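You operate a simulated robot arm through the tools that you are given. There is no shell and no other tool. Be economical: measure what you need, move in short steps, check, and stop when the job is done.

You run a simulated robot arm. Do the job below in one go: nothing can be reset, and whatever is moved stays where it is left.

TASK
Tighten both disc stand bolts and dot each with the blue marker.
Fine: tighten before you dot; put the marker back.

The check looks at the end state, three seconds after you hand in, the way a careful person would. Anything else that was tipped, shoved, dropped, spilled or broken makes it a failure.

THE ROBOT
A 7-joint arm with a two-finger parallel gripper, fixed in place. Base frame: the origin is at the foot of the arm, x ahead of it, y to its left, z up. Units: m, degrees, N and s.
Its first joint turns from -166.0 to 166.0 degrees. Payload 4.4 kg.
The TCP is the grasp point between the finger pads, 0.023 m short of the fingertips. In the tool frame z runs along the fingers and y along their closing line. The gripper opens to 0.094 m. The fingers are 0.038 m wide and 0.01 m thick; the gripper's body (0.054 by 0.096 m) begins 0.039 m behind the TCP.
Orientation is told as [roll, pitch, yaw] about the base's x, y, z axes, in that order, counted from this pose: with the fingers straight down and closing along the base's y, the tool's x points along the base's -x, its y along +y and its z along -z.

THE INTERFACE
- The arm moves only by the tool move_arm. Its argument "targets" is a list of rows, each a list of 3 entries, a list of its own where there are three numbers: the turn, a rotation vector about the base's x, y, z in units of 6 degrees (1.0 is 6 degrees), then the shift along the base's x, y, z in units of 20 mm (1.0 is 20 mm), then the opening, from 0 (shut) to 1 (fully open). In form: [[[ax, ay, az], [x, y, z], gripper], ...]. A call has 1 to 20 rows; each row shifts and turns the commanded pose from where the row before left it. A call with a number of a shift or a turn outside -1 to 1 is refused whole. Each row takes 0.2 s and may step no farther than 0.05 m and 8.6 degrees from the row before; otherwise, or with a gripper value out of range, the whole call is refused. Where a pose cannot be reached the arm comes as near as it can. A force on the tool above 40 N (or 10 N above the force at the start of the call, whichever is more), or a blocked arm, ends the call early, and 0.2 s more pass. The fingers move at their own pace (about 0.072 m/s each) and stop on an object; they squeeze with about 44 N. The grip force told is the motor's: it shows also when the fingers shut on nothing. Time passes only in rows, and 0.2 s behind the last, so rows that do not move let the fingers close. The reply holds the time, the measured pose of the TCP, the force on the tool along the base axes, the opening and the grip force, in the units named above and with some noise, and new pictures: "show" is both (left out), scene, wrist or none.
- Cameras (640 x 400 px; columns grow to the right, rows downward): "scene" is fixed at [0.0502, -0.6503, 1.6206]; the picture's right is [0.63, -0.78, 0.00], its down [-0.41, -0.33, -0.85] and it looks along [0.66, 0.54, -0.52] (base axes); focal length 324 px, centre (320, 200). "wrist" rides on the gripper at [0.086, 0.016, -0.074] in the tool frame; the picture's right is [-0.18, 0.98, 0.00], its down [-0.58, -0.11, -0.81] and it looks along [-0.79, -0.15, 0.59] (tool axes); focal length 243 px, centre (320, 200). There is no depth. A picture from a camera that has moved, and an enlarged one, comes with that camera's place and axes in the base frame and with its lens.
- inspect(camera, box): a new picture of the part [left, top, right, bottom] of that camera's present view, enlarged. The clock stands still meanwhile.
- finish_job(): hands the job in; it is judged then, once.

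Work in short steps. Places have to be worked out from the pictures, the camera data and where the tool is seen: move nearer, look again, correct. Check each grasp and each placing, and mend what went wrong. You have 120 turns and 170 pictures in all, those below and enlarged ones among them. Open the gripper and draw the arm clear of the work before you hand the job in, unless the task says otherwise; then end with one line.

The tools are called after "Call:" as name(argument=value, ...) on one line, values as JSON. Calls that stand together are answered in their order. move_arm: Moves the arm, as the interface text tells. Its arguments: {"type":"object","properties":{"targets":{"type":"array"},"show":{"type":"string","enum":["both","scene","wrist","none"]}},"required":["targets"]} The other tools are called the same way: inspect (camera, box) takes an enlarged picture of a part of a camera's view; finish_job () hands the job in.

At the start:

```text
time: 0.0
tool_pos: [0.6339, -0.054, 1.1154]
tcp_rot: [0.0, 0.1, 0.0]
force: [-0.3, 1.0, 0.6]
gripper_width: 0.0937
grip_force: 0.0
```

scene: 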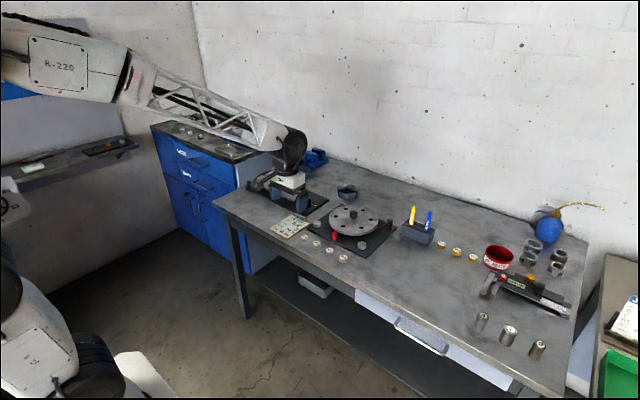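
wrist: 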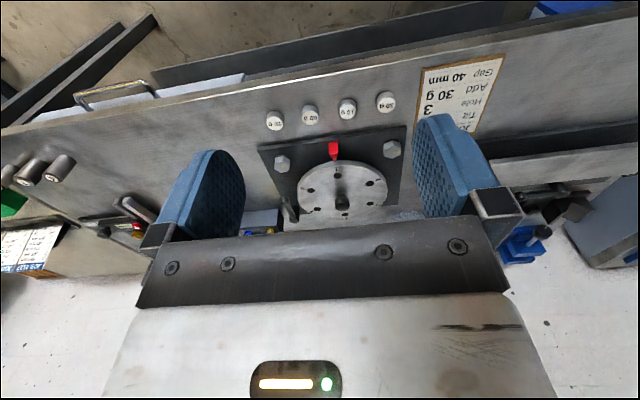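

I'll take enlarged views of the stand and the tools before moving.

Call:
inspect(camera="scene", box=[260, 170, 460, 295])

Call:
inspect(camera="scene", box=[430, 190, 610, 370])

Call:
inspect(camera="wrist", box=[240, 50, 520, 225])

```text
3.20 times, centred on (360, 232) of scene
camera zoom: at [0.0502, -0.6503, 1.6206], right [0.63, -0.78, 0.0], down [-0.41, -0.33, -0.85], along [0.66, 0.54, -0.52], focal length 1037 px, centre (192, 96)
```

zoom: 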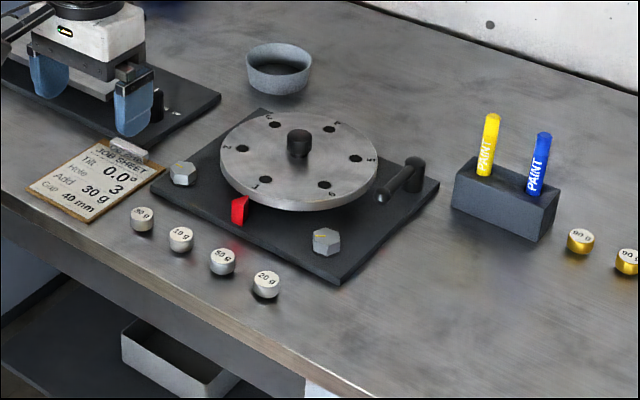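

```text
2.22 times, centred on (520, 280) of scene
camera zoom: at [0.0502, -0.6503, 1.6206], right [0.63, -0.78, 0.0], down [-0.41, -0.33, -0.85], along [0.66, 0.54, -0.52], focal length 720 px, centre (-124, 22)
```

zoom: 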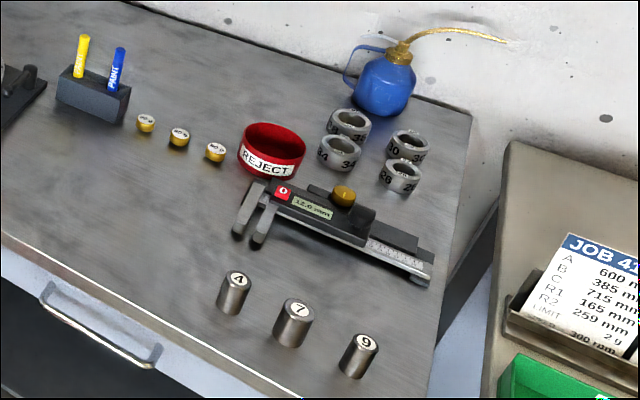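

```text
2.29 times, centred on (380, 138) of wrist
camera zoom: at [0.5471, -0.0386, 1.1895], right [0.18, 0.98, 0.0], down [0.58, -0.11, 0.81], along [0.79, -0.15, -0.59], focal length 555 px, centre (183, 343)
```

zoom: 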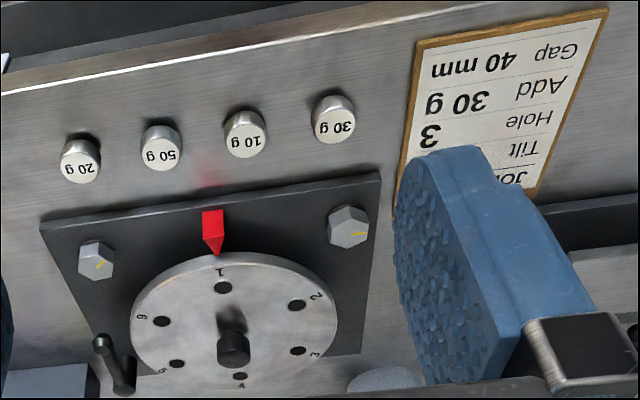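

Bolts sit near (0.871, 0.038) and (0.870, -0.175). I'll move over the left one, staying high, to look at it closely.

Call:
move_arm(targets=[[[0, 0, 0], [1, 0.4, 0], 1], [[0, 0, 0], [1, 0.4, 0], 1], [[0, 0, 0], [1, 0.4, 0], 1], [[0, 0, 0], [1, 0.4, -0.5], 1], [[0, 0, 0], [1, 0.4, -0.5], 1], [[0, 0, 0], [1, 0.4, -0.5], 1], [[0, 0, 0], [1, 0.4, -0.5], 1], [[0, 0, 0], [1, 0.4, -0.5], 1], [[0, 0, 0], [1, 0.4, -0.5], 1], [[0, 0, 0], [0.9, 0.4, -0.5], 1], [[0, 0, 0], [0.9, 0.4, -0.5], 1], [[0, 0, 0], [0, 0, -0.5], 1]])

```text
time: 2.6
tool_pos: [0.8506, 0.0347, 1.0244]
tcp_rot: [0.0, 0.0, 0.1]
force: [-0.8, 0.4, 1.7]
gripper_width: 0.0941
grip_force: 0.1
camera wrist: at [0.7637, 0.05, 1.0988], right [0.18, 0.98, 0.0], down [0.58, -0.11, 0.81], along [0.79, -0.15, -0.59], focal length 243 px, centre (320, 200)
```

scene: 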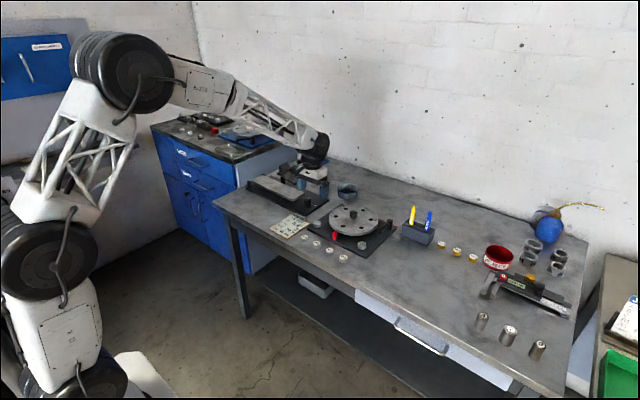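
wrist: 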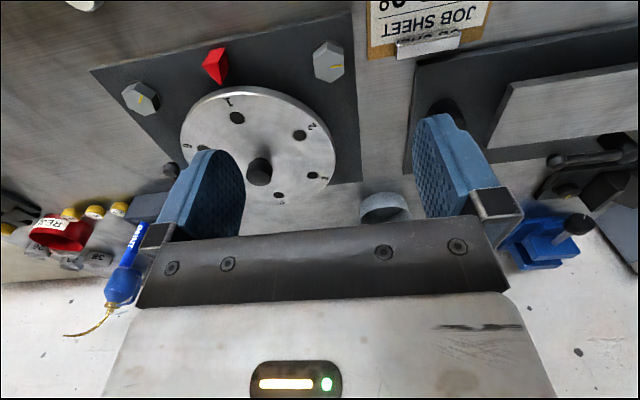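

Bolt A projects to about (0.873, 0.037). I'll zoom in on both bolts to see their paint marks, hex orientation and the space around them.

Call:
inspect(camera="wrist", box=[285, 20, 375, 100])

Call:
inspect(camera="wrist", box=[95, 55, 185, 135])

Call:
inspect(camera="scene", box=[300, 190, 400, 255])

```text
5.00 times, centred on (330, 60) of wrist
camera zoom: at [0.7637, 0.05, 1.0988], right [0.18, 0.98, 0.0], down [0.58, -0.11, 0.81], along [0.79, -0.15, -0.59], focal length 1213 px, centre (270, 900)
```

zoom: 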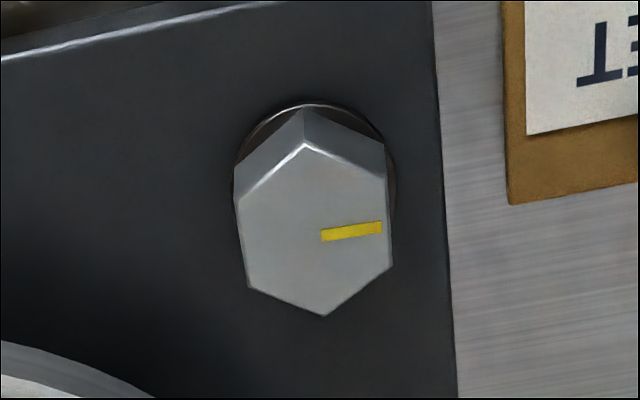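

```text
5.00 times, centred on (140, 95) of wrist
camera zoom: at [0.7637, 0.05, 1.0988], right [0.18, 0.98, 0.0], down [0.58, -0.11, 0.81], along [0.79, -0.15, -0.59], focal length 1213 px, centre (1220, 725)
```

zoom: 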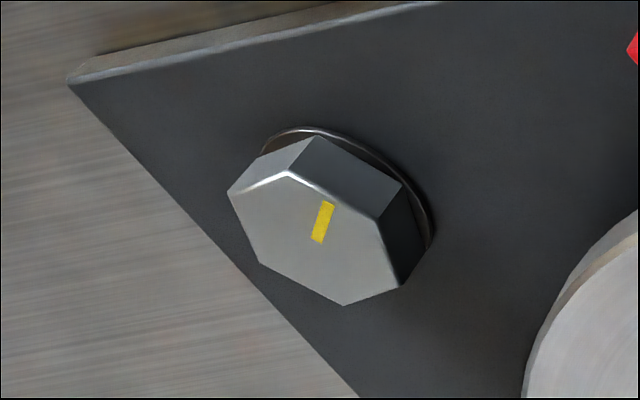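

```text
6.15 times, centred on (350, 222) of scene
camera zoom: at [0.0502, -0.6503, 1.6206], right [0.63, -0.78, 0.0], down [-0.41, -0.33, -0.85], along [0.66, 0.54, -0.52], focal length 1995 px, centre (135, 62)
```

zoom: 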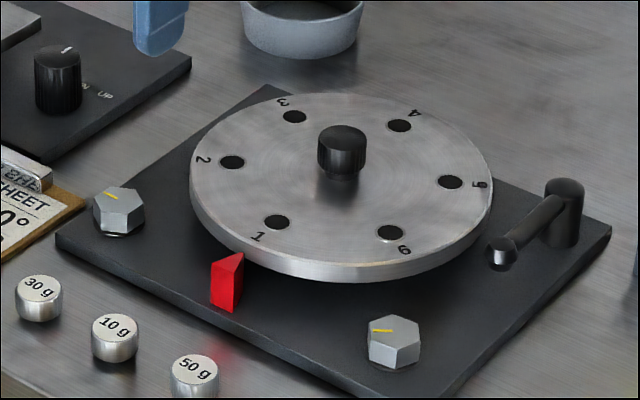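

Both heads are loose, sitting proud over their washers, with about 27 mm across the flats. Bolt A is near (0.875, 0.037) with its flats facing ±y, which suits yaw 0, so I'll line up above it at mid height.

Call:
move_arm(targets=[[[0, 0, 0], [0.6, 0.15, 0], 0.6], [[0, 0, 0], [0.6, 0, -0.8], 0.6], [[0, 0, 0], [0, 0, -1], 0.6], [[0, 0, 0], [0, 0, -1], 0.6], [[0, 0, 0], [0, 0, -1], 0.6], [[0, 0, 0], [0, 0, -1], 0.6], [[0, 0, 0], [0, 0, 0], 0.6]], show="wrist")

Call:
inspect(camera="scene", box=[290, 180, 390, 242])

```text
time: 4.2
tool_pos: [0.8739, 0.0368, 0.9305]
tcp_rot: [-0.1, 0.0, 0.0]
force: [-0.1, -0.4, 0.6]
gripper_width: 0.0562
grip_force: 0.2
camera wrist: at [0.7876, 0.0521, 1.0043], right [0.18, 0.98, 0.0], down [0.58, -0.11, 0.81], along [0.79, -0.15, -0.59], focal length 243 px, centre (320, 200)
```

wrist: 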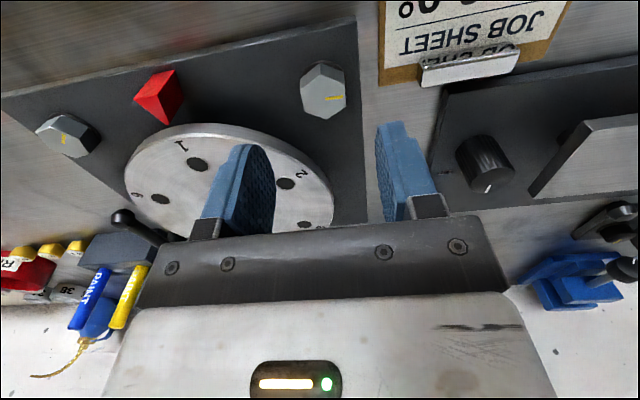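

```text
6.40 times, centred on (340, 211) of scene
camera zoom: at [0.0502, -0.6503, 1.6206], right [0.63, -0.78, 0.0], down [-0.41, -0.33, -0.85], along [0.66, 0.54, -0.52], focal length 2074 px, centre (192, 130)
```

zoom: 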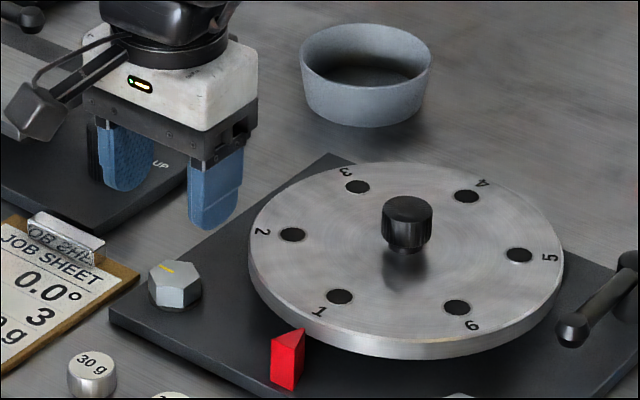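

The tool lines up with bolt A to within a few mm. I'll go down around the head and look again before gripping.

Call:
move_arm(targets=[[[0, 0, 0], [0, 0, -1], 0.6], [[0, 0, 0], [0, 0, -1], 0.6], [[0, 0, 0], [0, 0, -0.8], 0.6], [[0, 0, 0], [0, 0, 0], 0.6]], show="wrist")

Call:
inspect(camera="scene", box=[290, 190, 360, 235])

```text
time: 5.2
tool_pos: [0.875, 0.036, 0.8738]
tcp_rot: [0.0, 0.0, 0.1]
force: [0.7, -0.1, 0.4]
gripper_width: 0.0564
grip_force: 0.0
camera wrist: at [0.7878, 0.0522, 0.9477], right [0.18, 0.98, 0.0], down [0.58, -0.11, 0.81], along [0.79, -0.15, -0.59], focal length 243 px, centre (320, 200)
```

wrist: 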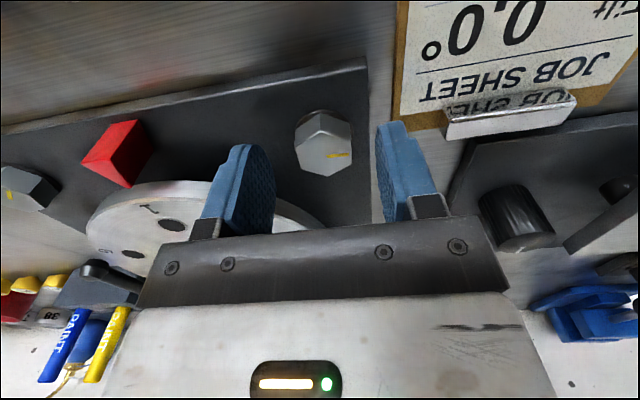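

```text
8.89 times, centred on (325, 212) of scene
camera zoom: at [0.0502, -0.6503, 1.6206], right [0.63, -0.78, 0.0], down [-0.41, -0.33, -0.85], along [0.66, 0.54, -0.52], focal length 2881 px, centre (276, 89)
```

zoom: 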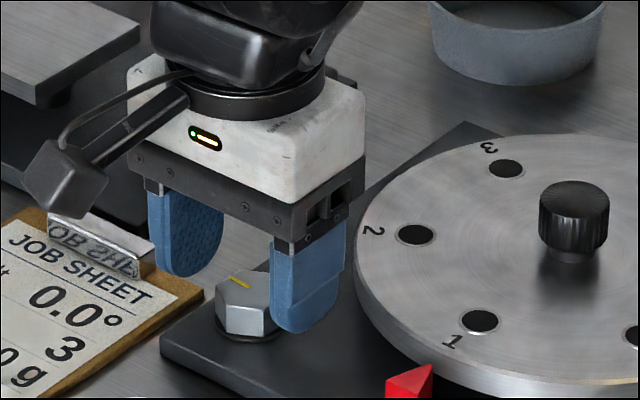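

The fingertips are about level with the top of the bolt (z ≈ 0.851) and centred on it. I'll go down another 11 mm and close.

Call:
move_arm(targets=[[[0, 0, 0], [0, 0.05, -0.3], 0.6], [[0, 0, 0], [0, 0, -0.25], 0.6], [[0, 0, 0], [0, 0, 0], 0.2], [[0, 0, 0], [0, 0, 0], 0.2], [[0, 0, 0], [0, 0, 0], 0.2]], show="wrist")

Call:
inspect(camera="scene", box=[290, 190, 360, 235])

```text
time: 6.4
tool_pos: [0.8748, 0.0385, 0.8636]
tcp_rot: [0.0, 0.1, 0.0]
force: [-1.6, 9.5, -1.6]
gripper_width: 0.0298
grip_force: 45.2
camera wrist: at [0.788, 0.0536, 0.9372], right [0.18, 0.98, 0.0], down [0.58, -0.11, 0.81], along [0.79, -0.15, -0.59], focal length 243 px, centre (320, 200)
```

wrist: 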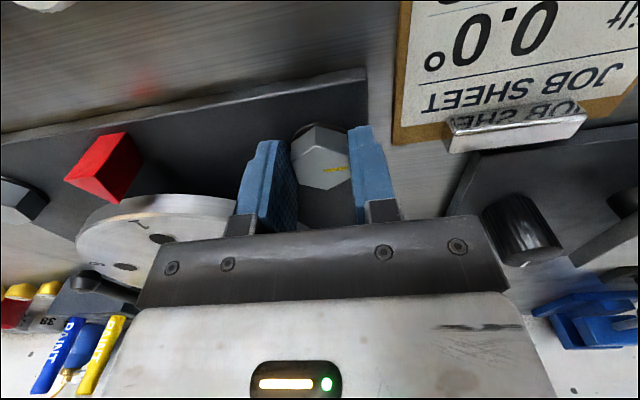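

```text
8.89 times, centred on (325, 212) of scene
camera zoom: at [0.0502, -0.6503, 1.6206], right [0.63, -0.78, 0.0], down [-0.41, -0.33, -0.85], along [0.66, 0.54, -0.52], focal length 2881 px, centre (276, 89)
```

zoom: 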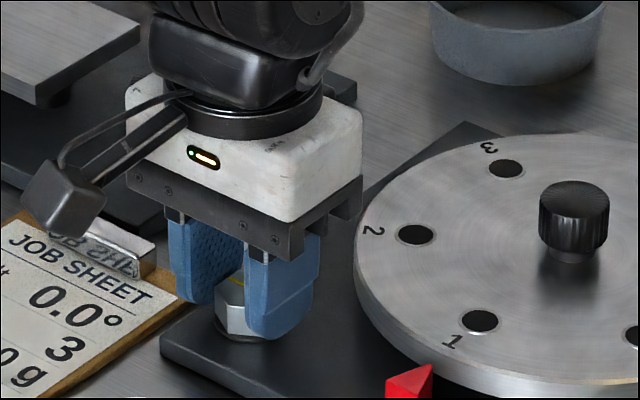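

Bolt A is gripped at 29.8 mm, with a small side force in +y. I'll ease the tool 1 mm towards +y and start turning clockwise in small steps, watching the forces.

Call:
move_arm(targets=[[[0, 0, 0], [0, 0.05, 0], 0.2], [[0, 0, 0], [0, 0, 0], 0.2]], show="none")

Call:
move_arm(targets=[[[0, 0, -1], [0, 0, 0], 0.2], [[0, 0, -1], [0, 0, 0], 0.2], [[0, 0, 0], [0, 0, 0], 0.2]], show="wrist")

```text
time: 7.0
tool_pos: [0.8746, 0.0378, 0.8629]
tcp_rot: [-0.1, -0.1, 0.0]
force: [-7.6, -20.8, 8.9]
gripper_width: 0.0296
grip_force: 45.2
```

```text
time: 7.8
tool_pos: [0.8751, 0.0395, 0.8639]
tcp_rot: [0.1, -0.2, -12.0]
force: [1.9, -0.9, 12.7]
gripper_width: 0.0298
grip_force: 45.0
camera wrist: at [0.7933, 0.0723, 0.937], right [0.39, 0.92, 0.0], down [0.54, -0.23, 0.81], along [0.74, -0.31, -0.59], focal length 243 px, centre (320, 200)
```

wrist: 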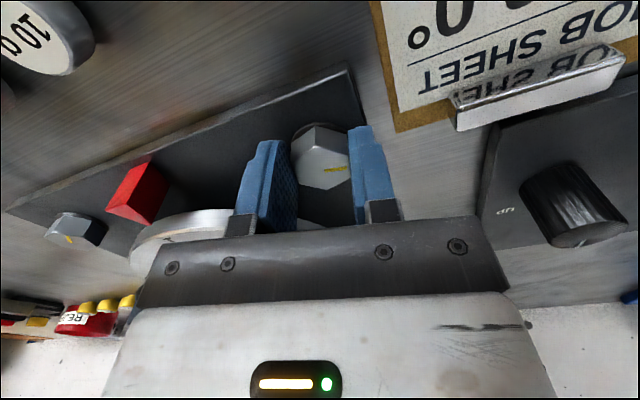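

The bolt turns with the gripper. I'll carry on clockwise and see how the forces change.

Call:
move_arm(targets=[[[0, 0, -1], [0, 0, 0], 0.2], [[0, 0, -1], [0, 0, 0], 0.2], [[0, 0, 0], [0, 0, 0], 0.2]], show="none")

Call:
move_arm(targets=[[[0, 0, -1], [0, 0, 0], 0.2], [[0, 0, -1], [0, 0, 0], 0.2], [[0, 0, 0], [0, 0, 0], 0.2]], show="wrist")

```text
time: 8.5
tool_pos: [0.8749, 0.0405, 0.8632]
tcp_rot: [0.2, -0.1, -23.9]
force: [11.3, 3.0, -3.4]
gripper_width: 0.0299
grip_force: 45.3
stopped in row 3: the force on the tool passed its limit (the readings are from after the stop); the commanded pose is now the measured one
```

```text
time: 9.3
tool_pos: [0.8762, 0.0397, 0.8623]
tcp_rot: [0.2, -0.2, -36.0]
force: [7.1, 11.4, 11.5]
gripper_width: 0.0302
grip_force: 45.0
camera wrist: at [0.8146, 0.1044, 0.9369], right [0.73, 0.69, 0.0], down [0.4, -0.43, 0.81], along [0.56, -0.59, -0.59], focal length 243 px, centre (320, 200)
```

wrist: 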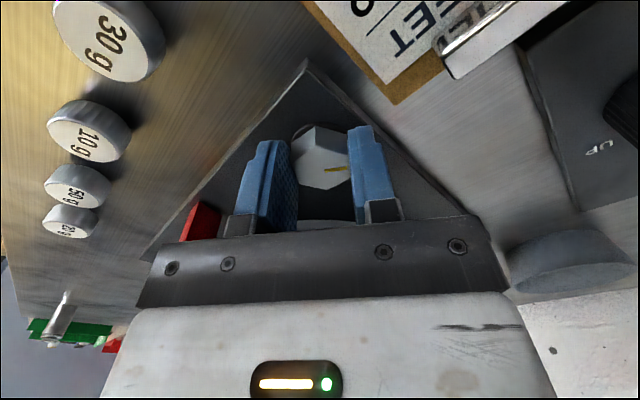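

The bolt still follows at -36°, and the forces are moderate. I'll continue with slower steps.

Call:
move_arm(targets=[[[0, 0, -0.5], [0, 0, 0], 0.2], [[0, 0, -0.5], [0, 0, 0], 0.2], [[0, 0, -0.5], [0, 0, 0], 0.2], [[0, 0, -0.5], [0, 0, 0], 0.2], [[0, 0, 0], [0, 0, 0], 0.2]], show="none")

Call:
move_arm(targets=[[[0, 0, -0.5], [0, 0, 0], 0.2], [[0, 0, -0.5], [0, 0, 0], 0.2], [[0, 0, -0.5], [0, 0, 0], 0.2], [[0, 0, -0.5], [0, 0, 0], 0.2], [[0, 0, 0], [0, 0, 0], 0.2]], show="wrist")

Call:
inspect(camera="scene", box=[290, 190, 360, 235])

```text
time: 9.9
tool_pos: [0.8762, 0.0417, 0.8634]
tcp_rot: [0.2, -0.1, -41.1]
force: [7.8, 7.5, -2.4]
gripper_width: 0.0298
grip_force: 45.2
stopped in row 2: the force on the tool passed its limit (the readings are from after the stop); the commanded pose is now the measured one
```

```text
time: 11.1
tool_pos: [0.8764, 0.0424, 0.8627]
tcp_rot: [0.3, -0.3, -53.1]
force: [9.2, 6.6, -3.5]
gripper_width: 0.0299
grip_force: 44.7
stopped in row 5: the force on the tool passed its limit (the readings are from after the stop); the commanded pose is now the measured one
camera wrist: at [0.8369, 0.1204, 0.9368], right [0.9, 0.44, 0.01], down [0.26, -0.53, 0.81], along [0.36, -0.72, -0.59], focal length 243 px, centre (320, 200)
```

wrist: 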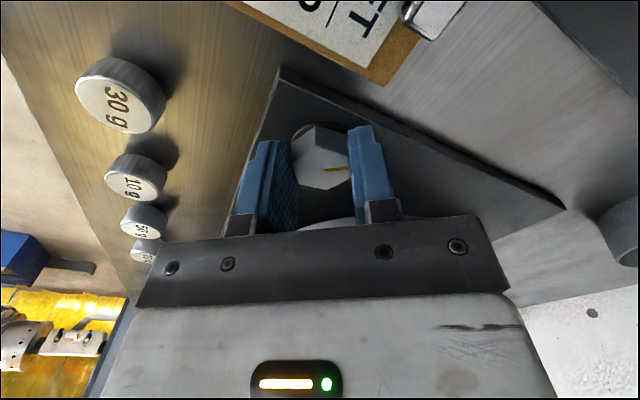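

```text
8.89 times, centred on (325, 212) of scene
camera zoom: at [0.0502, -0.6503, 1.6206], right [0.63, -0.78, 0.0], down [-0.41, -0.33, -0.85], along [0.66, 0.54, -0.52], focal length 2881 px, centre (276, 89)
```

zoom: 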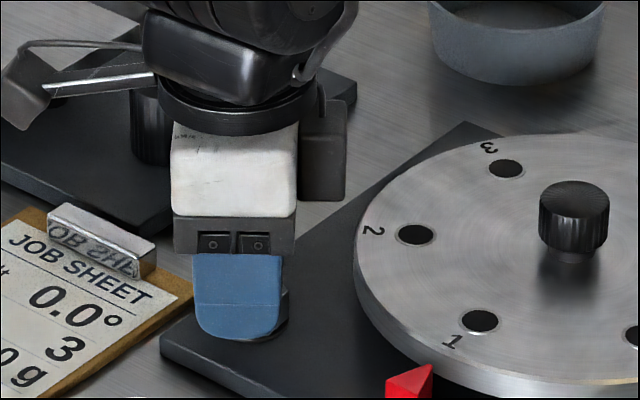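

The tool drifted as it turned, which puts the bolt axis about 4.5 mm further in +x, near (0.879, 0.039). I'll release, re-centre, grip again and continue.

Call:
move_arm(targets=[[[0, 0, 0], [0, 0, 0], 0.5], [[0, 0, 0], [0, 0, 0], 0.5], [[0, 0, 0], [0.13, -0.17, 0], 0.5], [[0, 0, 0], [0, 0, 0], 0.2], [[0, 0, 0], [0, 0, 0], 0.2], [[0, 0, 0], [0, 0, 0], 0.2]], show="none")

Call:
move_arm(targets=[[[0, 0, -1], [0, 0, 0], 0.2], [[0, 0, -1], [0, 0, 0], 0.2], [[0, 0, -1], [0, 0, 0], 0.2], [[0, 0, -1], [0, 0, 0], 0.2], [[0, 0, 0], [0, 0, 0], 0.2]], show="wrist")

```text
time: 12.5
tool_pos: [0.8779, 0.0378, 0.8635]
tcp_rot: [0.3, -0.2, -53.0]
force: [21.1, 18.1, -6.9]
gripper_width: 0.03
grip_force: 45.6
```

```text
time: 12.9
tool_pos: [0.8795, 0.038, 0.8638]
tcp_rot: [0.4, -0.3, -57.4]
force: [11.9, 2.7, -6.7]
gripper_width: 0.0298
grip_force: 44.7
stopped in row 1: the force on the tool passed its limit (the readings are from after the stop); the commanded pose is now the measured one
camera wrist: at [0.8456, 0.12, 0.9373], right [0.93, 0.37, 0.01], down [0.21, -0.55, 0.81], along [0.3, -0.75, -0.59], focal length 243 px, centre (320, 200)
```

wrist: 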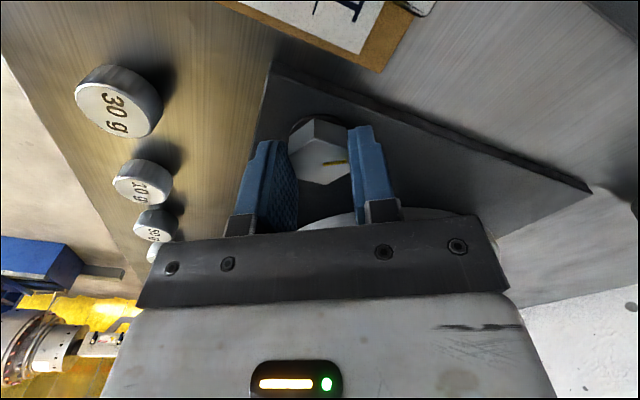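

The side force shows the bolt slightly further along the closing line. I'll nudge the tool that way and continue.

Call:
move_arm(targets=[[[0, 0, 0], [0.03, 0.02, 0], 0.2], [[0, 0, -0.7], [0, 0, 0], 0.2], [[0, 0, -0.7], [0, 0, 0], 0.2], [[0, 0, -0.7], [0, 0, 0], 0.2], [[0, 0, -0.7], [0, 0, 0], 0.2], [[0, 0, 0], [0, 0, 0], 0.2]], show="none")

Call:
move_arm(targets=[[[0, 0, -0.7], [0, 0, 0], 0.2], [[0, 0, -0.7], [0, 0, 0], 0.2], [[0, 0, -0.7], [0, 0, 0], 0.2], [[0, 0, -0.7], [0, 0, 0], 0.2], [[0, 0, 0], [0, 0, 0], 0.2]], show="wrist")

```text
time: 14.3
tool_pos: [0.8797, 0.0392, 0.8636]
tcp_rot: [0.3, -0.2, -74.4]
force: [0.7, -13.1, -17.0]
gripper_width: 0.0298
grip_force: 44.7
```

```text
time: 15.5
tool_pos: [0.8801, 0.0397, 0.8633]
tcp_rot: [0.3, -0.3, -91.2]
force: [-6.2, -15.5, -1.9]
gripper_width: 0.03
grip_force: 44.7
camera wrist: at [0.8971, 0.1252, 0.9374], right [0.98, -0.2, 0.01], down [-0.13, -0.57, 0.81], along [-0.16, -0.79, -0.59], focal length 243 px, centre (320, 200)
```

wrist: 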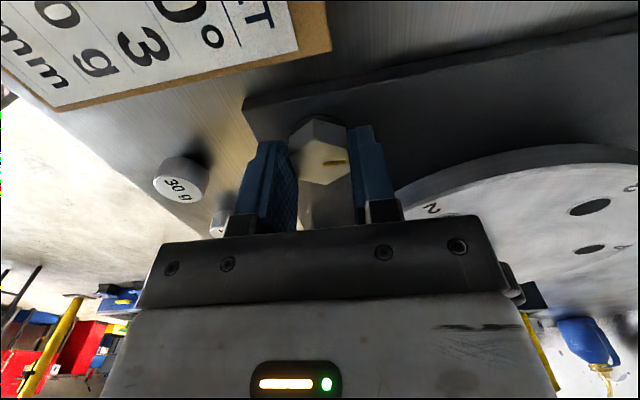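

Turning is smooth now, with about 91° done. I'll zoom in on the bolt to see whether it is seating.

Call:
inspect(camera="wrist", box=[270, 100, 380, 210])

Call:
move_arm(targets=[[[0, 0, -0.7], [0, 0, 0], 0.2], [[0, 0, -0.7], [0, 0, 0], 0.2], [[0, 0, -0.7], [0, 0, 0], 0.2], [[0, 0, -0.7], [0, 0, 0], 0.2], [[0, 0, 0], [0, 0, 0], 0.2]], show="wrist")

```text
3.64 times, centred on (325, 155) of wrist
camera zoom: at [0.8971, 0.1252, 0.9374], right [0.98, -0.2, 0.01], down [-0.13, -0.57, 0.81], along [-0.16, -0.79, -0.59], focal length 882 px, centre (302, 364)
```

zoom: 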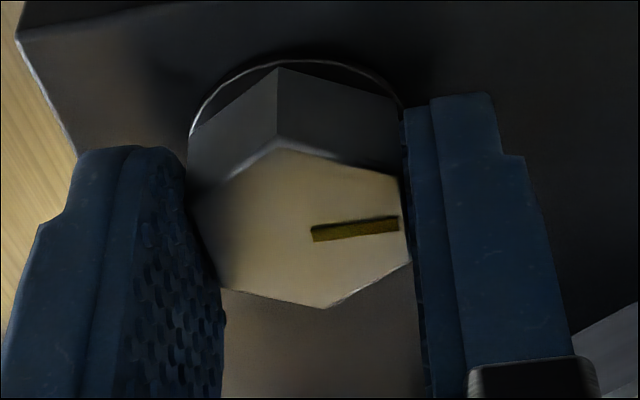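

```text
time: 16.7
tool_pos: [0.8801, 0.0379, 0.8649]
tcp_rot: [0.4, -0.2, -107.9]
force: [21.0, 1.9, 0.0]
gripper_width: 0.0336
grip_force: 45.0
camera wrist: at [0.9214, 0.116, 0.938], right [0.88, -0.48, 0.01], down [-0.29, -0.51, 0.81], along [-0.38, -0.71, -0.59], focal length 243 px, centre (320, 200)
```

wrist: 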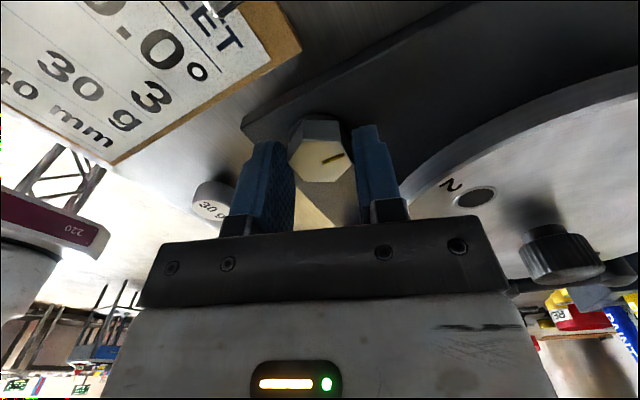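

The opening grew to 33.6 mm while the bolt stayed put, so the hex slipped in the jaws. The bolt has therefore stopped at roughly -92°. I'll release, line up with the flats again and test it once more.

Call:
move_arm(targets=[[[0, 0, 0], [0, 0, 0], 0.55], [[0, 0, 0], [0, 0, 0], 0.55], [[0, 0, 0.9], [0, 0.05, 0], 0.55], [[0, 0, 0.9], [0, 0, 0], 0.55], [[0, 0, 0.5], [0, 0, 0], 0.55], [[0, 0, 0], [0, 0, 0], 0.55]], show="none")

Call:
inspect(camera="wrist", box=[250, 90, 390, 210])

```text
time: 18.1
tool_pos: [0.8802, 0.0393, 0.8638]
tcp_rot: [0.3, -0.3, -94.1]
force: [-0.4, -0.3, 0.2]
gripper_width: 0.0517
grip_force: 0.2
```

```text
3.33 times, centred on (320, 150) of wrist
camera zoom: at [0.9014, 0.124, 0.9375], right [0.97, -0.25, 0.01], down [-0.15, -0.57, 0.81], along [-0.2, -0.78, -0.59], focal length 809 px, centre (320, 367)
```

zoom: 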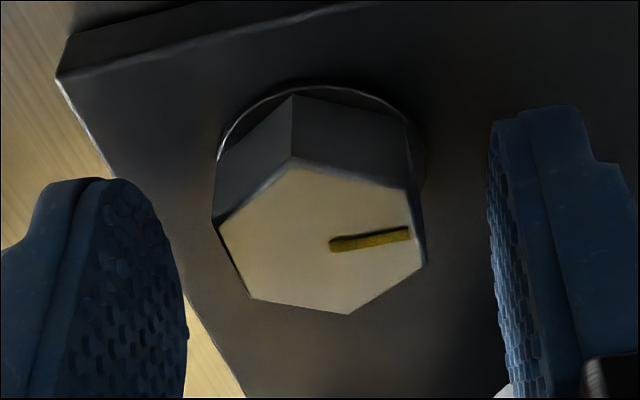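

The flats line up with the jaws here. I'll grip again and turn a little further as a torque test.

Call:
move_arm(targets=[[[0, 0, 0], [0, 0, 0], 0.2], [[0, 0, 0], [0, 0, 0], 0.2], [[0, 0, 0], [0, 0, 0], 0.2], [[0, 0, 0], [0, 0, 0], 0.2]], show="none")

Call:
move_arm(targets=[[[0, 0, -0.4], [0, 0, 0], 0.2], [[0, 0, -0.4], [0, 0, 0], 0.2], [[0, 0, -0.4], [0, 0, 0], 0.2], [[0, 0, 0], [0, 0, 0], 0.2]], show="none")

Call:
inspect(camera="wrist", box=[250, 90, 390, 210])

```text
time: 19.1
tool_pos: [0.8791, 0.0393, 0.8637]
tcp_rot: [0.3, -0.2, -94.2]
force: [8.4, -1.0, -1.9]
gripper_width: 0.0309
grip_force: 44.6
```

```text
time: 20.1
tool_pos: [0.8804, 0.0374, 0.8638]
tcp_rot: [0.4, -0.3, -101.4]
force: [25.1, 4.5, -3.9]
gripper_width: 0.0324
grip_force: 45.0
```

```text
3.33 times, centred on (320, 150) of wrist
camera zoom: at [0.9124, 0.1211, 0.9377], right [0.93, -0.37, 0.01], down [-0.23, -0.54, 0.81], along [-0.3, -0.75, -0.59], focal length 809 px, centre (320, 367)
```

zoom: 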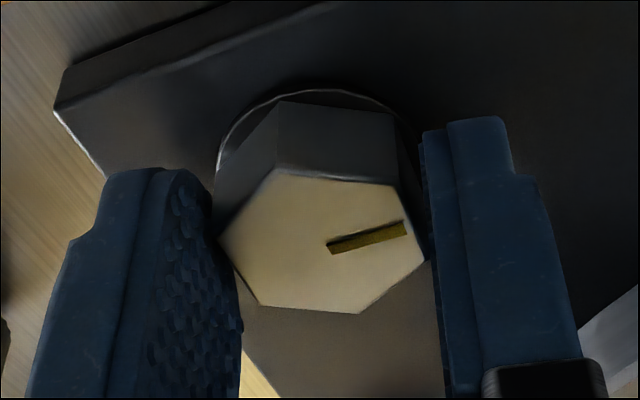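

The opening pattern shows the bolt stopped at -90° and not turning any further, so bolt A is tight. I'll release, lift, turn the tool back and go over to bolt B, near (0.879, -0.177), at yaw of about +37°.

Call:
move_arm(targets=[[[0, 0, 0], [0, 0, 0], 0.55], [[0, 0, 0], [0, 0, 0], 0.55], [[0, 0, 0], [0, 0, 1], 0.55], [[0, 0, 0], [0, 0, 1], 0.55], [[0, 0, 1], [0, 0, 1], 0.55], [[0, 0, 1], [0, 0, 1], 0.55], [[0, 0, 1], [0, 0, 1], 0.55], [[0, 0, 1], [0, 0, 0], 0.55], [[0, 0, 1], [0, 0, 0], 0.55], [[0, 0, 1], [0, 0, 0], 0.55], [[0, 0, 1], [0, 0, 0], 0.55], [[0, 0, 1], [0, 0, 0], 0.55], [[0, 0, 1], [0, 0, 0], 0.55], [[0, 0, 1], [0, 0, 0], 0.55], [[0, 0, 1], [0, 0, 0], 0.55], [[0, 0, 1], [0, 0, 0], 0.55], [[0, 0, 1], [0, 0, 0], 0.55], [[0, 0, 1], [0, 0, 0], 0.55], [[0, 0, 1], [0, 0, 0], 0.55], [[0, 0, 1], [0, 0, 0], 0.55]], show="wrist")

Call:
inspect(camera="scene", box=[290, 190, 400, 260])

```text
time: 24.3
tool_pos: [0.8799, 0.0403, 0.9637]
tcp_rot: [0.4, -0.3, -5.3]
force: [-0.5, 0.1, -0.8]
gripper_width: 0.0518
grip_force: 0.0
camera wrist: at [0.7939, 0.0633, 1.0374], right [0.27, 0.96, 0.01], down [0.56, -0.17, 0.81], along [0.78, -0.22, -0.59], focal length 243 px, centre (320, 200)
```

wrist: 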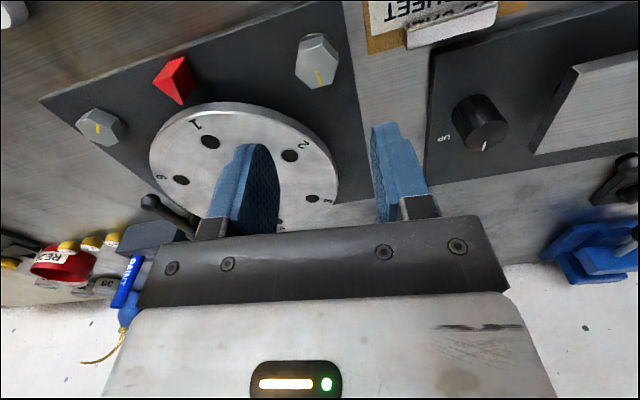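

```text
5.71 times, centred on (345, 225) of scene
camera zoom: at [0.0502, -0.6503, 1.6206], right [0.63, -0.78, 0.0], down [-0.41, -0.33, -0.85], along [0.66, 0.54, -0.52], focal length 1852 px, centre (177, 57)
```

zoom: 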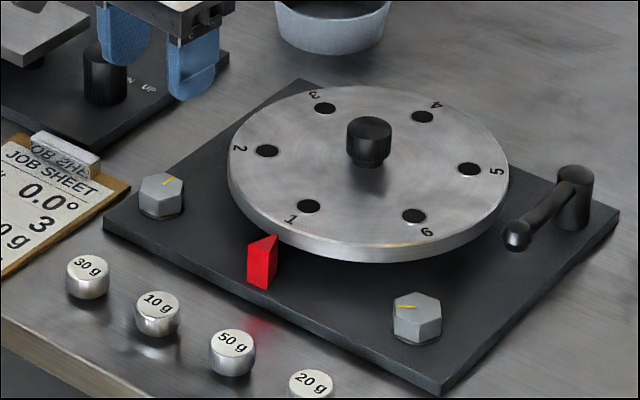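

Bolt A's mark has moved a quarter turn clockwise, and the head now sits on its washer. Next I move over bolt B.

Call:
move_arm(targets=[[[0, 0, 1], [0, -1, 0], 0.6], [[0, 0, 1], [0, -1, 0], 0.6], [[0, 0, 1], [0, -1, 0], 0.6], [[0, 0, 1], [0, -1, 0], 0.6], [[0, 0, 1], [0, -1, 0], 0.6], [[0, 0, 1], [0, -1, 0], 0.6], [[0, 0, 1], [0, -1, 0], 0.6], [[-0.07, 0.05, 0], [0, -1, 0], 0.6], [[0, 0, 0], [0, -1, 0], 0.6], [[0, 0, 0], [0, -1, 0], 0.6], [[0, 0, 0], [0, -0.87, 0], 0.6], [[0, 0, 0], [0, 0, -1], 0.6], [[0, 0, 0], [0, 0, -1], 0.6], [[0, 0, 0], [0, 0, 0], 0.6]], show="wrist")

Call:
inspect(camera="wrist", box=[250, 50, 390, 170])

Call:
inspect(camera="scene", box=[320, 190, 420, 255])

```text
time: 27.3
tool_pos: [0.8815, -0.1794, 0.9235]
tcp_rot: [0.2, 0.2, 36.6]
force: [-0.7, 0.4, 0.3]
gripper_width: 0.0564
grip_force: 0.1
camera wrist: at [0.802, -0.2183, 0.9981], right [-0.44, 0.9, 0.0], down [0.54, 0.26, 0.8], along [0.72, 0.35, -0.59], focal length 243 px, centre (320, 200)
```

wrist: 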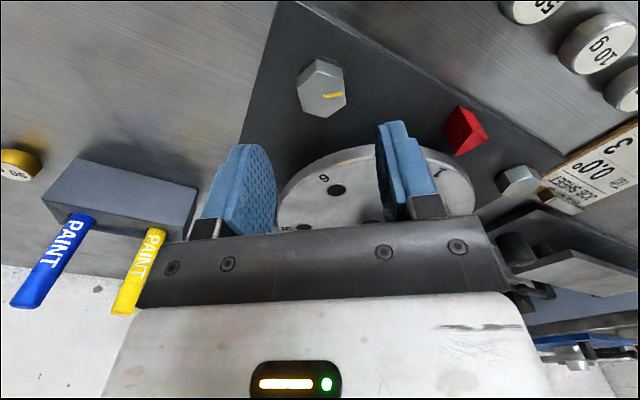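

```text
3.33 times, centred on (320, 110) of wrist
camera zoom: at [0.802, -0.2183, 0.9981], right [-0.44, 0.9, 0.0], down [0.54, 0.26, 0.8], along [0.72, 0.35, -0.59], focal length 809 px, centre (320, 500)
```

zoom: 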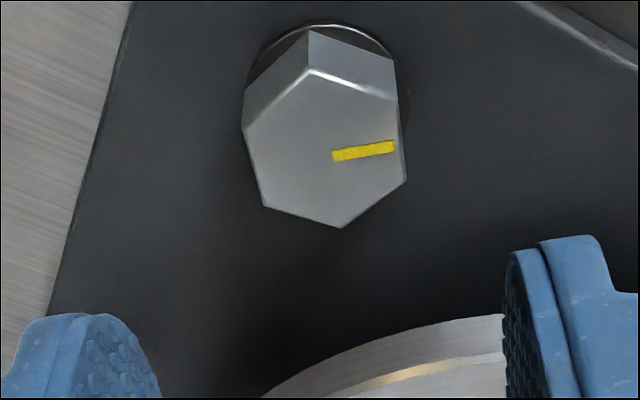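

```text
6.15 times, centred on (370, 222) of scene
camera zoom: at [0.0502, -0.6503, 1.6206], right [0.63, -0.78, 0.0], down [-0.41, -0.33, -0.85], along [0.66, 0.54, -0.52], focal length 1995 px, centre (12, 62)
```

zoom: 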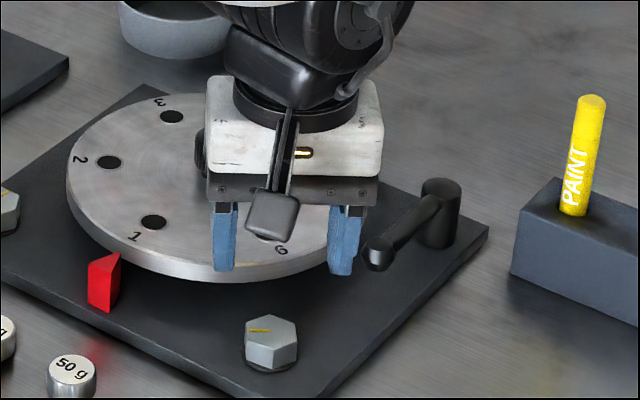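

Bolt B is within about 1.5 mm of the tool axis, near (0.880, -0.179), and its flats line up at this yaw. I'll go down to the same height as before and grip.

Call:
move_arm(targets=[[[0, 0, 0], [-0.06, 0.02, -1], 0.6], [[0, 0, 0], [0, 0, -1], 0.6], [[0, 0, 0], [0, 0, -0.5], 0.6], [[0, 0, 0], [0, 0, -0.5], 0.6], [[0, 0, 0], [0, 0, 0], 0.2], [[0, 0, 0], [0, 0, 0], 0.2], [[0, 0, 0], [0, 0, 0], 0.2], [[0, 0, 0], [0, 0, 0], 0.2]], show="wrist")

Call:
inspect(camera="scene", box=[320, 190, 420, 255])

```text
time: 29.1
tool_pos: [0.8798, -0.1786, 0.8659]
tcp_rot: [0.1, 0.1, 36.6]
force: [24.6, -24.8, -11.9]
gripper_width: 0.0302
grip_force: 44.9
camera wrist: at [0.8001, -0.2177, 0.9403], right [-0.44, 0.9, 0.0], down [0.53, 0.26, 0.8], along [0.72, 0.35, -0.59], focal length 243 px, centre (320, 200)
```

wrist: 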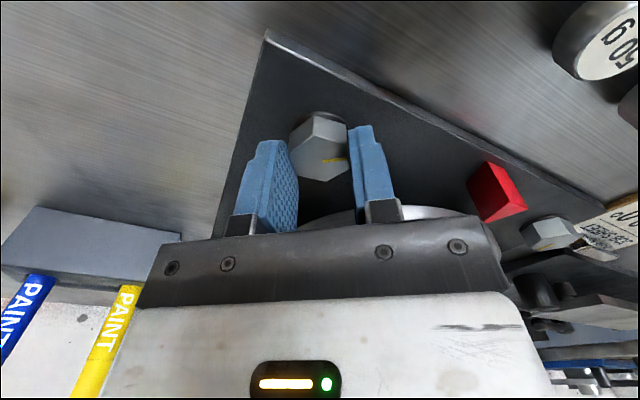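

```text
6.15 times, centred on (370, 222) of scene
camera zoom: at [0.0502, -0.6503, 1.6206], right [0.63, -0.78, 0.0], down [-0.41, -0.33, -0.85], along [0.66, 0.54, -0.52], focal length 1995 px, centre (12, 62)
```

zoom: 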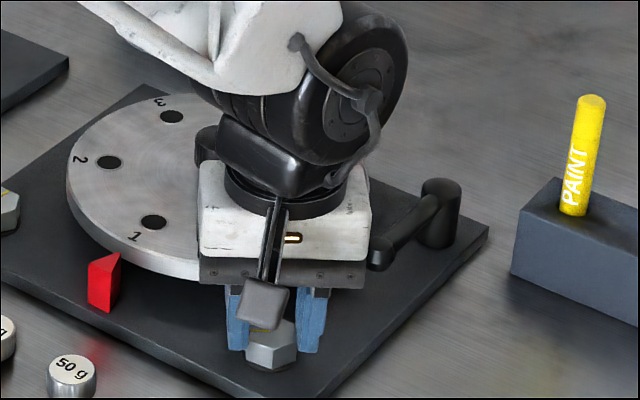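

Bolt B is gripped, with a side force of about 35 N along the closing line. I'll shift 1 mm to relieve it and then turn clockwise.

Call:
move_arm(targets=[[[0, 0, 0], [0.03, -0.04, 0], 0.2], [[0, 0, 0], [0, 0, 0], 0.2]], show="none")

Call:
move_arm(targets=[[[0, 0, -0.7], [0, 0, 0], 0.2], [[0, 0, -0.7], [0, 0, 0], 0.2], [[0, 0, -0.7], [0, 0, 0], 0.2], [[0, 0, -0.7], [0, 0, 0], 0.2], [[0, 0, 0], [0, 0, 0], 0.2]], show="none")

Call:
move_arm(targets=[[[0, 0, -0.7], [0, 0, 0], 0.2], [[0, 0, -0.7], [0, 0, 0], 0.2], [[0, 0, -0.7], [0, 0, 0], 0.2], [[0, 0, -0.7], [0, 0, 0], 0.2], [[0, 0, 0], [0, 0, 0], 0.2]], show="wrist")

```text
time: 29.7
tool_pos: [0.8788, -0.178, 0.8667]
tcp_rot: [0.2, 0.2, 36.5]
force: [5.0, -31.0, -1.0]
gripper_width: 0.03
grip_force: 45.1
```

```text
time: 30.8
tool_pos: [0.8786, -0.1789, 0.8661]
tcp_rot: [0.2, 0.3, 19.7]
force: [-6.2, -7.2, 5.9]
gripper_width: 0.0301
grip_force: 44.8
stopped in row 5: the force on the tool passed its limit (the readings are from after the stop); the commanded pose is now the measured one
```

```text
time: 32.0
tool_pos: [0.8791, -0.1776, 0.8656]
tcp_rot: [0.0, 0.2, 3.0]
force: [-28.6, -2.2, 13.7]
gripper_width: 0.0301
grip_force: 45.0
camera wrist: at [0.7918, -0.1671, 0.9402], right [0.13, 0.99, 0.0], down [0.59, -0.08, 0.8], along [0.8, -0.11, -0.59], focal length 243 px, centre (320, 200)
```

wrist: 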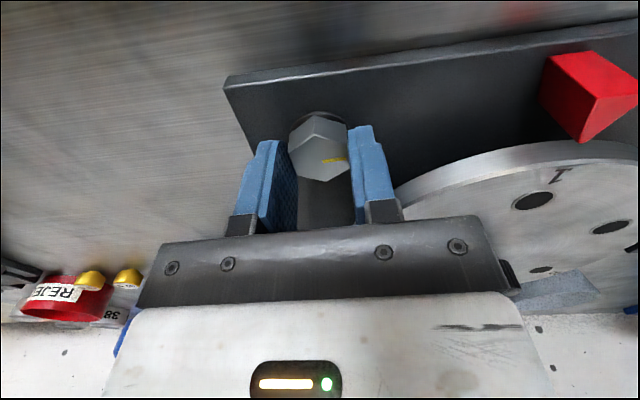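

It is turning, with 33° done. I'll relieve the -x force and continue.

Call:
move_arm(targets=[[[0, 0, -0.35], [-0.04, 0, 0], 0.2], [[0, 0, -0.7], [0, 0, 0], 0.2], [[0, 0, -0.7], [0, 0, 0], 0.2], [[0, 0, -0.7], [0, 0, 0], 0.2], [[0, 0, 0], [0, 0, 0], 0.2]], show="none")

Call:
move_arm(targets=[[[0, 0, -0.7], [0, 0, 0], 0.2], [[0, 0, -0.7], [0, 0, 0], 0.2], [[0, 0, -0.7], [0, 0, 0], 0.2], [[0, 0, -0.7], [0, 0, 0], 0.2], [[0, 0, 0], [0, 0, 0], 0.2]], show="none")

Call:
move_arm(targets=[[[0, 0, -0.7], [0, 0, 0], 0.2], [[0, 0, -0.7], [0, 0, 0], 0.2], [[0, 0, -0.7], [0, 0, 0], 0.2], [[0, 0, -0.7], [0, 0, 0], 0.2], [[0, 0, 0], [0, 0, 0], 0.2]], show="wrist")

```text
time: 33.2
tool_pos: [0.8794, -0.1782, 0.8659]
tcp_rot: [0.1, 0.3, -11.7]
force: [34.7, -2.2, -8.9]
gripper_width: 0.03
grip_force: 45.1
```

```text
time: 34.4
tool_pos: [0.879, -0.1782, 0.8654]
tcp_rot: [0.2, 0.2, -28.7]
force: [30.2, -2.0, -11.9]
gripper_width: 0.0297
grip_force: 45.4
```

```text
time: 35.6
tool_pos: [0.8798, -0.1764, 0.8654]
tcp_rot: [0.2, 0.2, -45.2]
force: [30.0, 29.1, -7.8]
gripper_width: 0.03
grip_force: 44.8
camera wrist: at [0.8295, -0.1053, 0.9403], right [0.83, 0.56, 0.0], down [0.33, -0.49, 0.8], along [0.45, -0.67, -0.59], focal length 243 px, centre (320, 200)
```

wrist: 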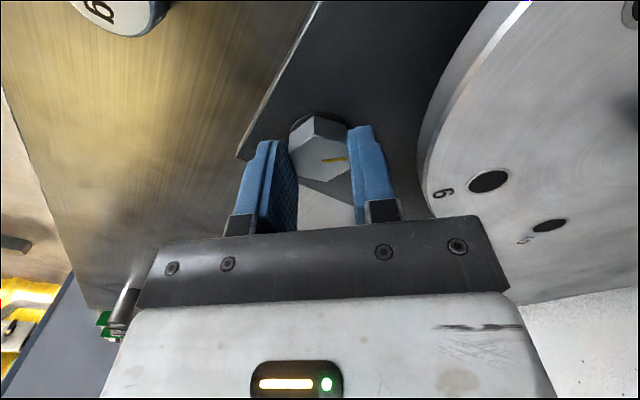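

About 82° is done. I'll relieve the side force and keep turning until the bolt stops and the jaws slip.

Call:
move_arm(targets=[[[0, 0, -0.35], [0.03, 0.03, 0], 0.2], [[0, 0, -0.7], [0, 0, 0], 0.2], [[0, 0, -0.7], [0, 0, 0], 0.2], [[0, 0, 0], [0, 0, 0], 0.2]], show="none")

Call:
move_arm(targets=[[[0, 0, -0.7], [0, 0, 0], 0.2], [[0, 0, -0.7], [0, 0, 0], 0.2], [[0, 0, -0.3], [0, 0, 0], 0.2], [[0, 0, 0], [0, 0, 0], 0.2]], show="wrist")

```text
time: 36.6
tool_pos: [0.8793, -0.1767, 0.8644]
tcp_rot: [0.1, 0.2, -55.6]
force: [6.6, 22.2, 10.5]
gripper_width: 0.0299
grip_force: 45.1
```

```text
time: 37.4
tool_pos: [0.8795, -0.1766, 0.8662]
tcp_rot: [0.2, 0.1, -65.6]
force: [6.2, 2.1, -3.6]
gripper_width: 0.0301
grip_force: 44.8
stopped in row 4: the force on the tool passed its limit (the readings are from after the stop); the commanded pose is now the measured one
camera wrist: at [0.8579, -0.0924, 0.9401], right [0.97, 0.24, 0.0], down [0.14, -0.58, 0.81], along [0.19, -0.78, -0.59], focal length 243 px, centre (320, 200)
```

wrist: 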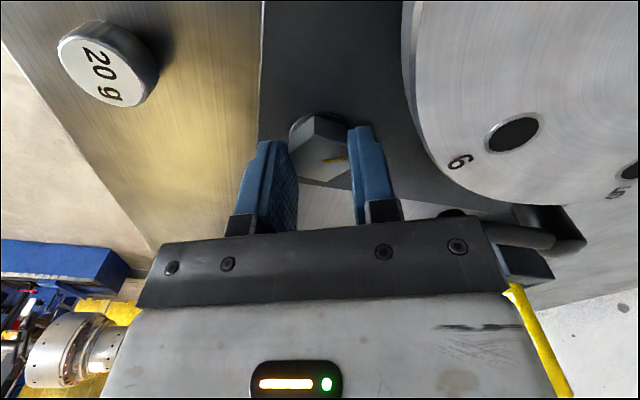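

The bolt is still following at 102°, so I continue.

Call:
move_arm(targets=[[[0, 0, -0.7], [0, 0, 0], 0.2], [[0, 0, -0.7], [0, 0, 0], 0.2], [[0, 0, -0.6], [0, 0, 0], 0.2], [[0, 0, 0], [0, 0, 0], 0.2]], show="none")

Call:
move_arm(targets=[[[0, 0, -0.7], [0, 0, 0], 0.2], [[0, 0, -0.7], [0, 0, 0], 0.2], [[0, 0, -0.6], [0, 0, 0], 0.2], [[0, 0, 0], [0, 0, 0], 0.2]], show="wrist")

```text
time: 38.4
tool_pos: [0.8798, -0.1764, 0.8653]
tcp_rot: [0.3, 0.1, -77.6]
force: [5.3, -8.3, 3.1]
gripper_width: 0.03
grip_force: 45.0
```

```text
time: 39.4
tool_pos: [0.8794, -0.1764, 0.8656]
tcp_rot: [0.3, 0.1, -89.8]
force: [27.0, -9.7, -6.6]
gripper_width: 0.0301
grip_force: 45.2
camera wrist: at [0.8949, -0.091, 0.9401], right [0.98, -0.18, 0.0], down [-0.11, -0.58, 0.8], along [-0.14, -0.79, -0.59], focal length 243 px, centre (320, 200)
```

wrist: 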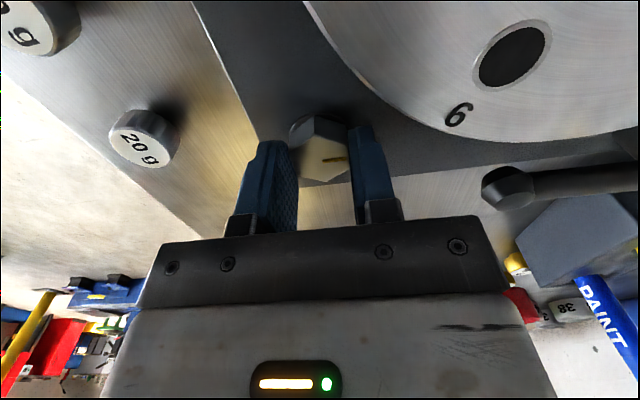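

126° and still following. I'll continue a bit further with a small relief shift in +x.

Call:
move_arm(targets=[[[0, 0, -0.7], [0.03, 0, 0], 0.2], [[0, 0, -0.7], [0, 0, 0], 0.2], [[0, 0, -0.7], [0, 0, 0], 0.2], [[0, 0, 0], [0, 0, 0], 0.2]], show="none")

Call:
inspect(camera="wrist", box=[250, 90, 390, 210])

```text
time: 40.4
tool_pos: [0.8791, -0.1779, 0.866]
tcp_rot: [0.2, 0.1, -102.3]
force: [20.6, 6.6, -4.1]
gripper_width: 0.0325
grip_force: 45.1
```

```text
3.33 times, centred on (320, 150) of wrist
camera zoom: at [0.9136, -0.0967, 0.9402], right [0.92, -0.39, 0.0], down [-0.23, -0.55, 0.81], along [-0.31, -0.74, -0.59], focal length 809 px, centre (320, 367)
```

zoom: 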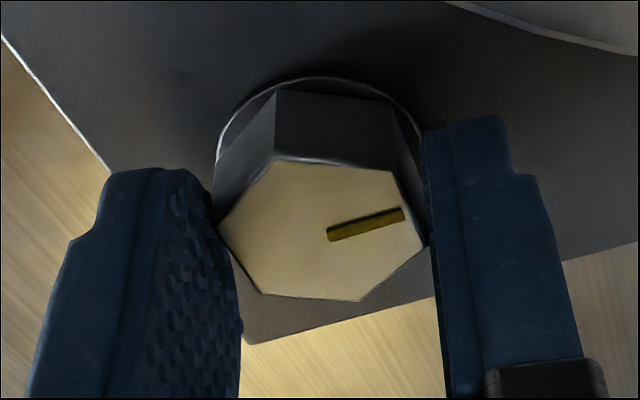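

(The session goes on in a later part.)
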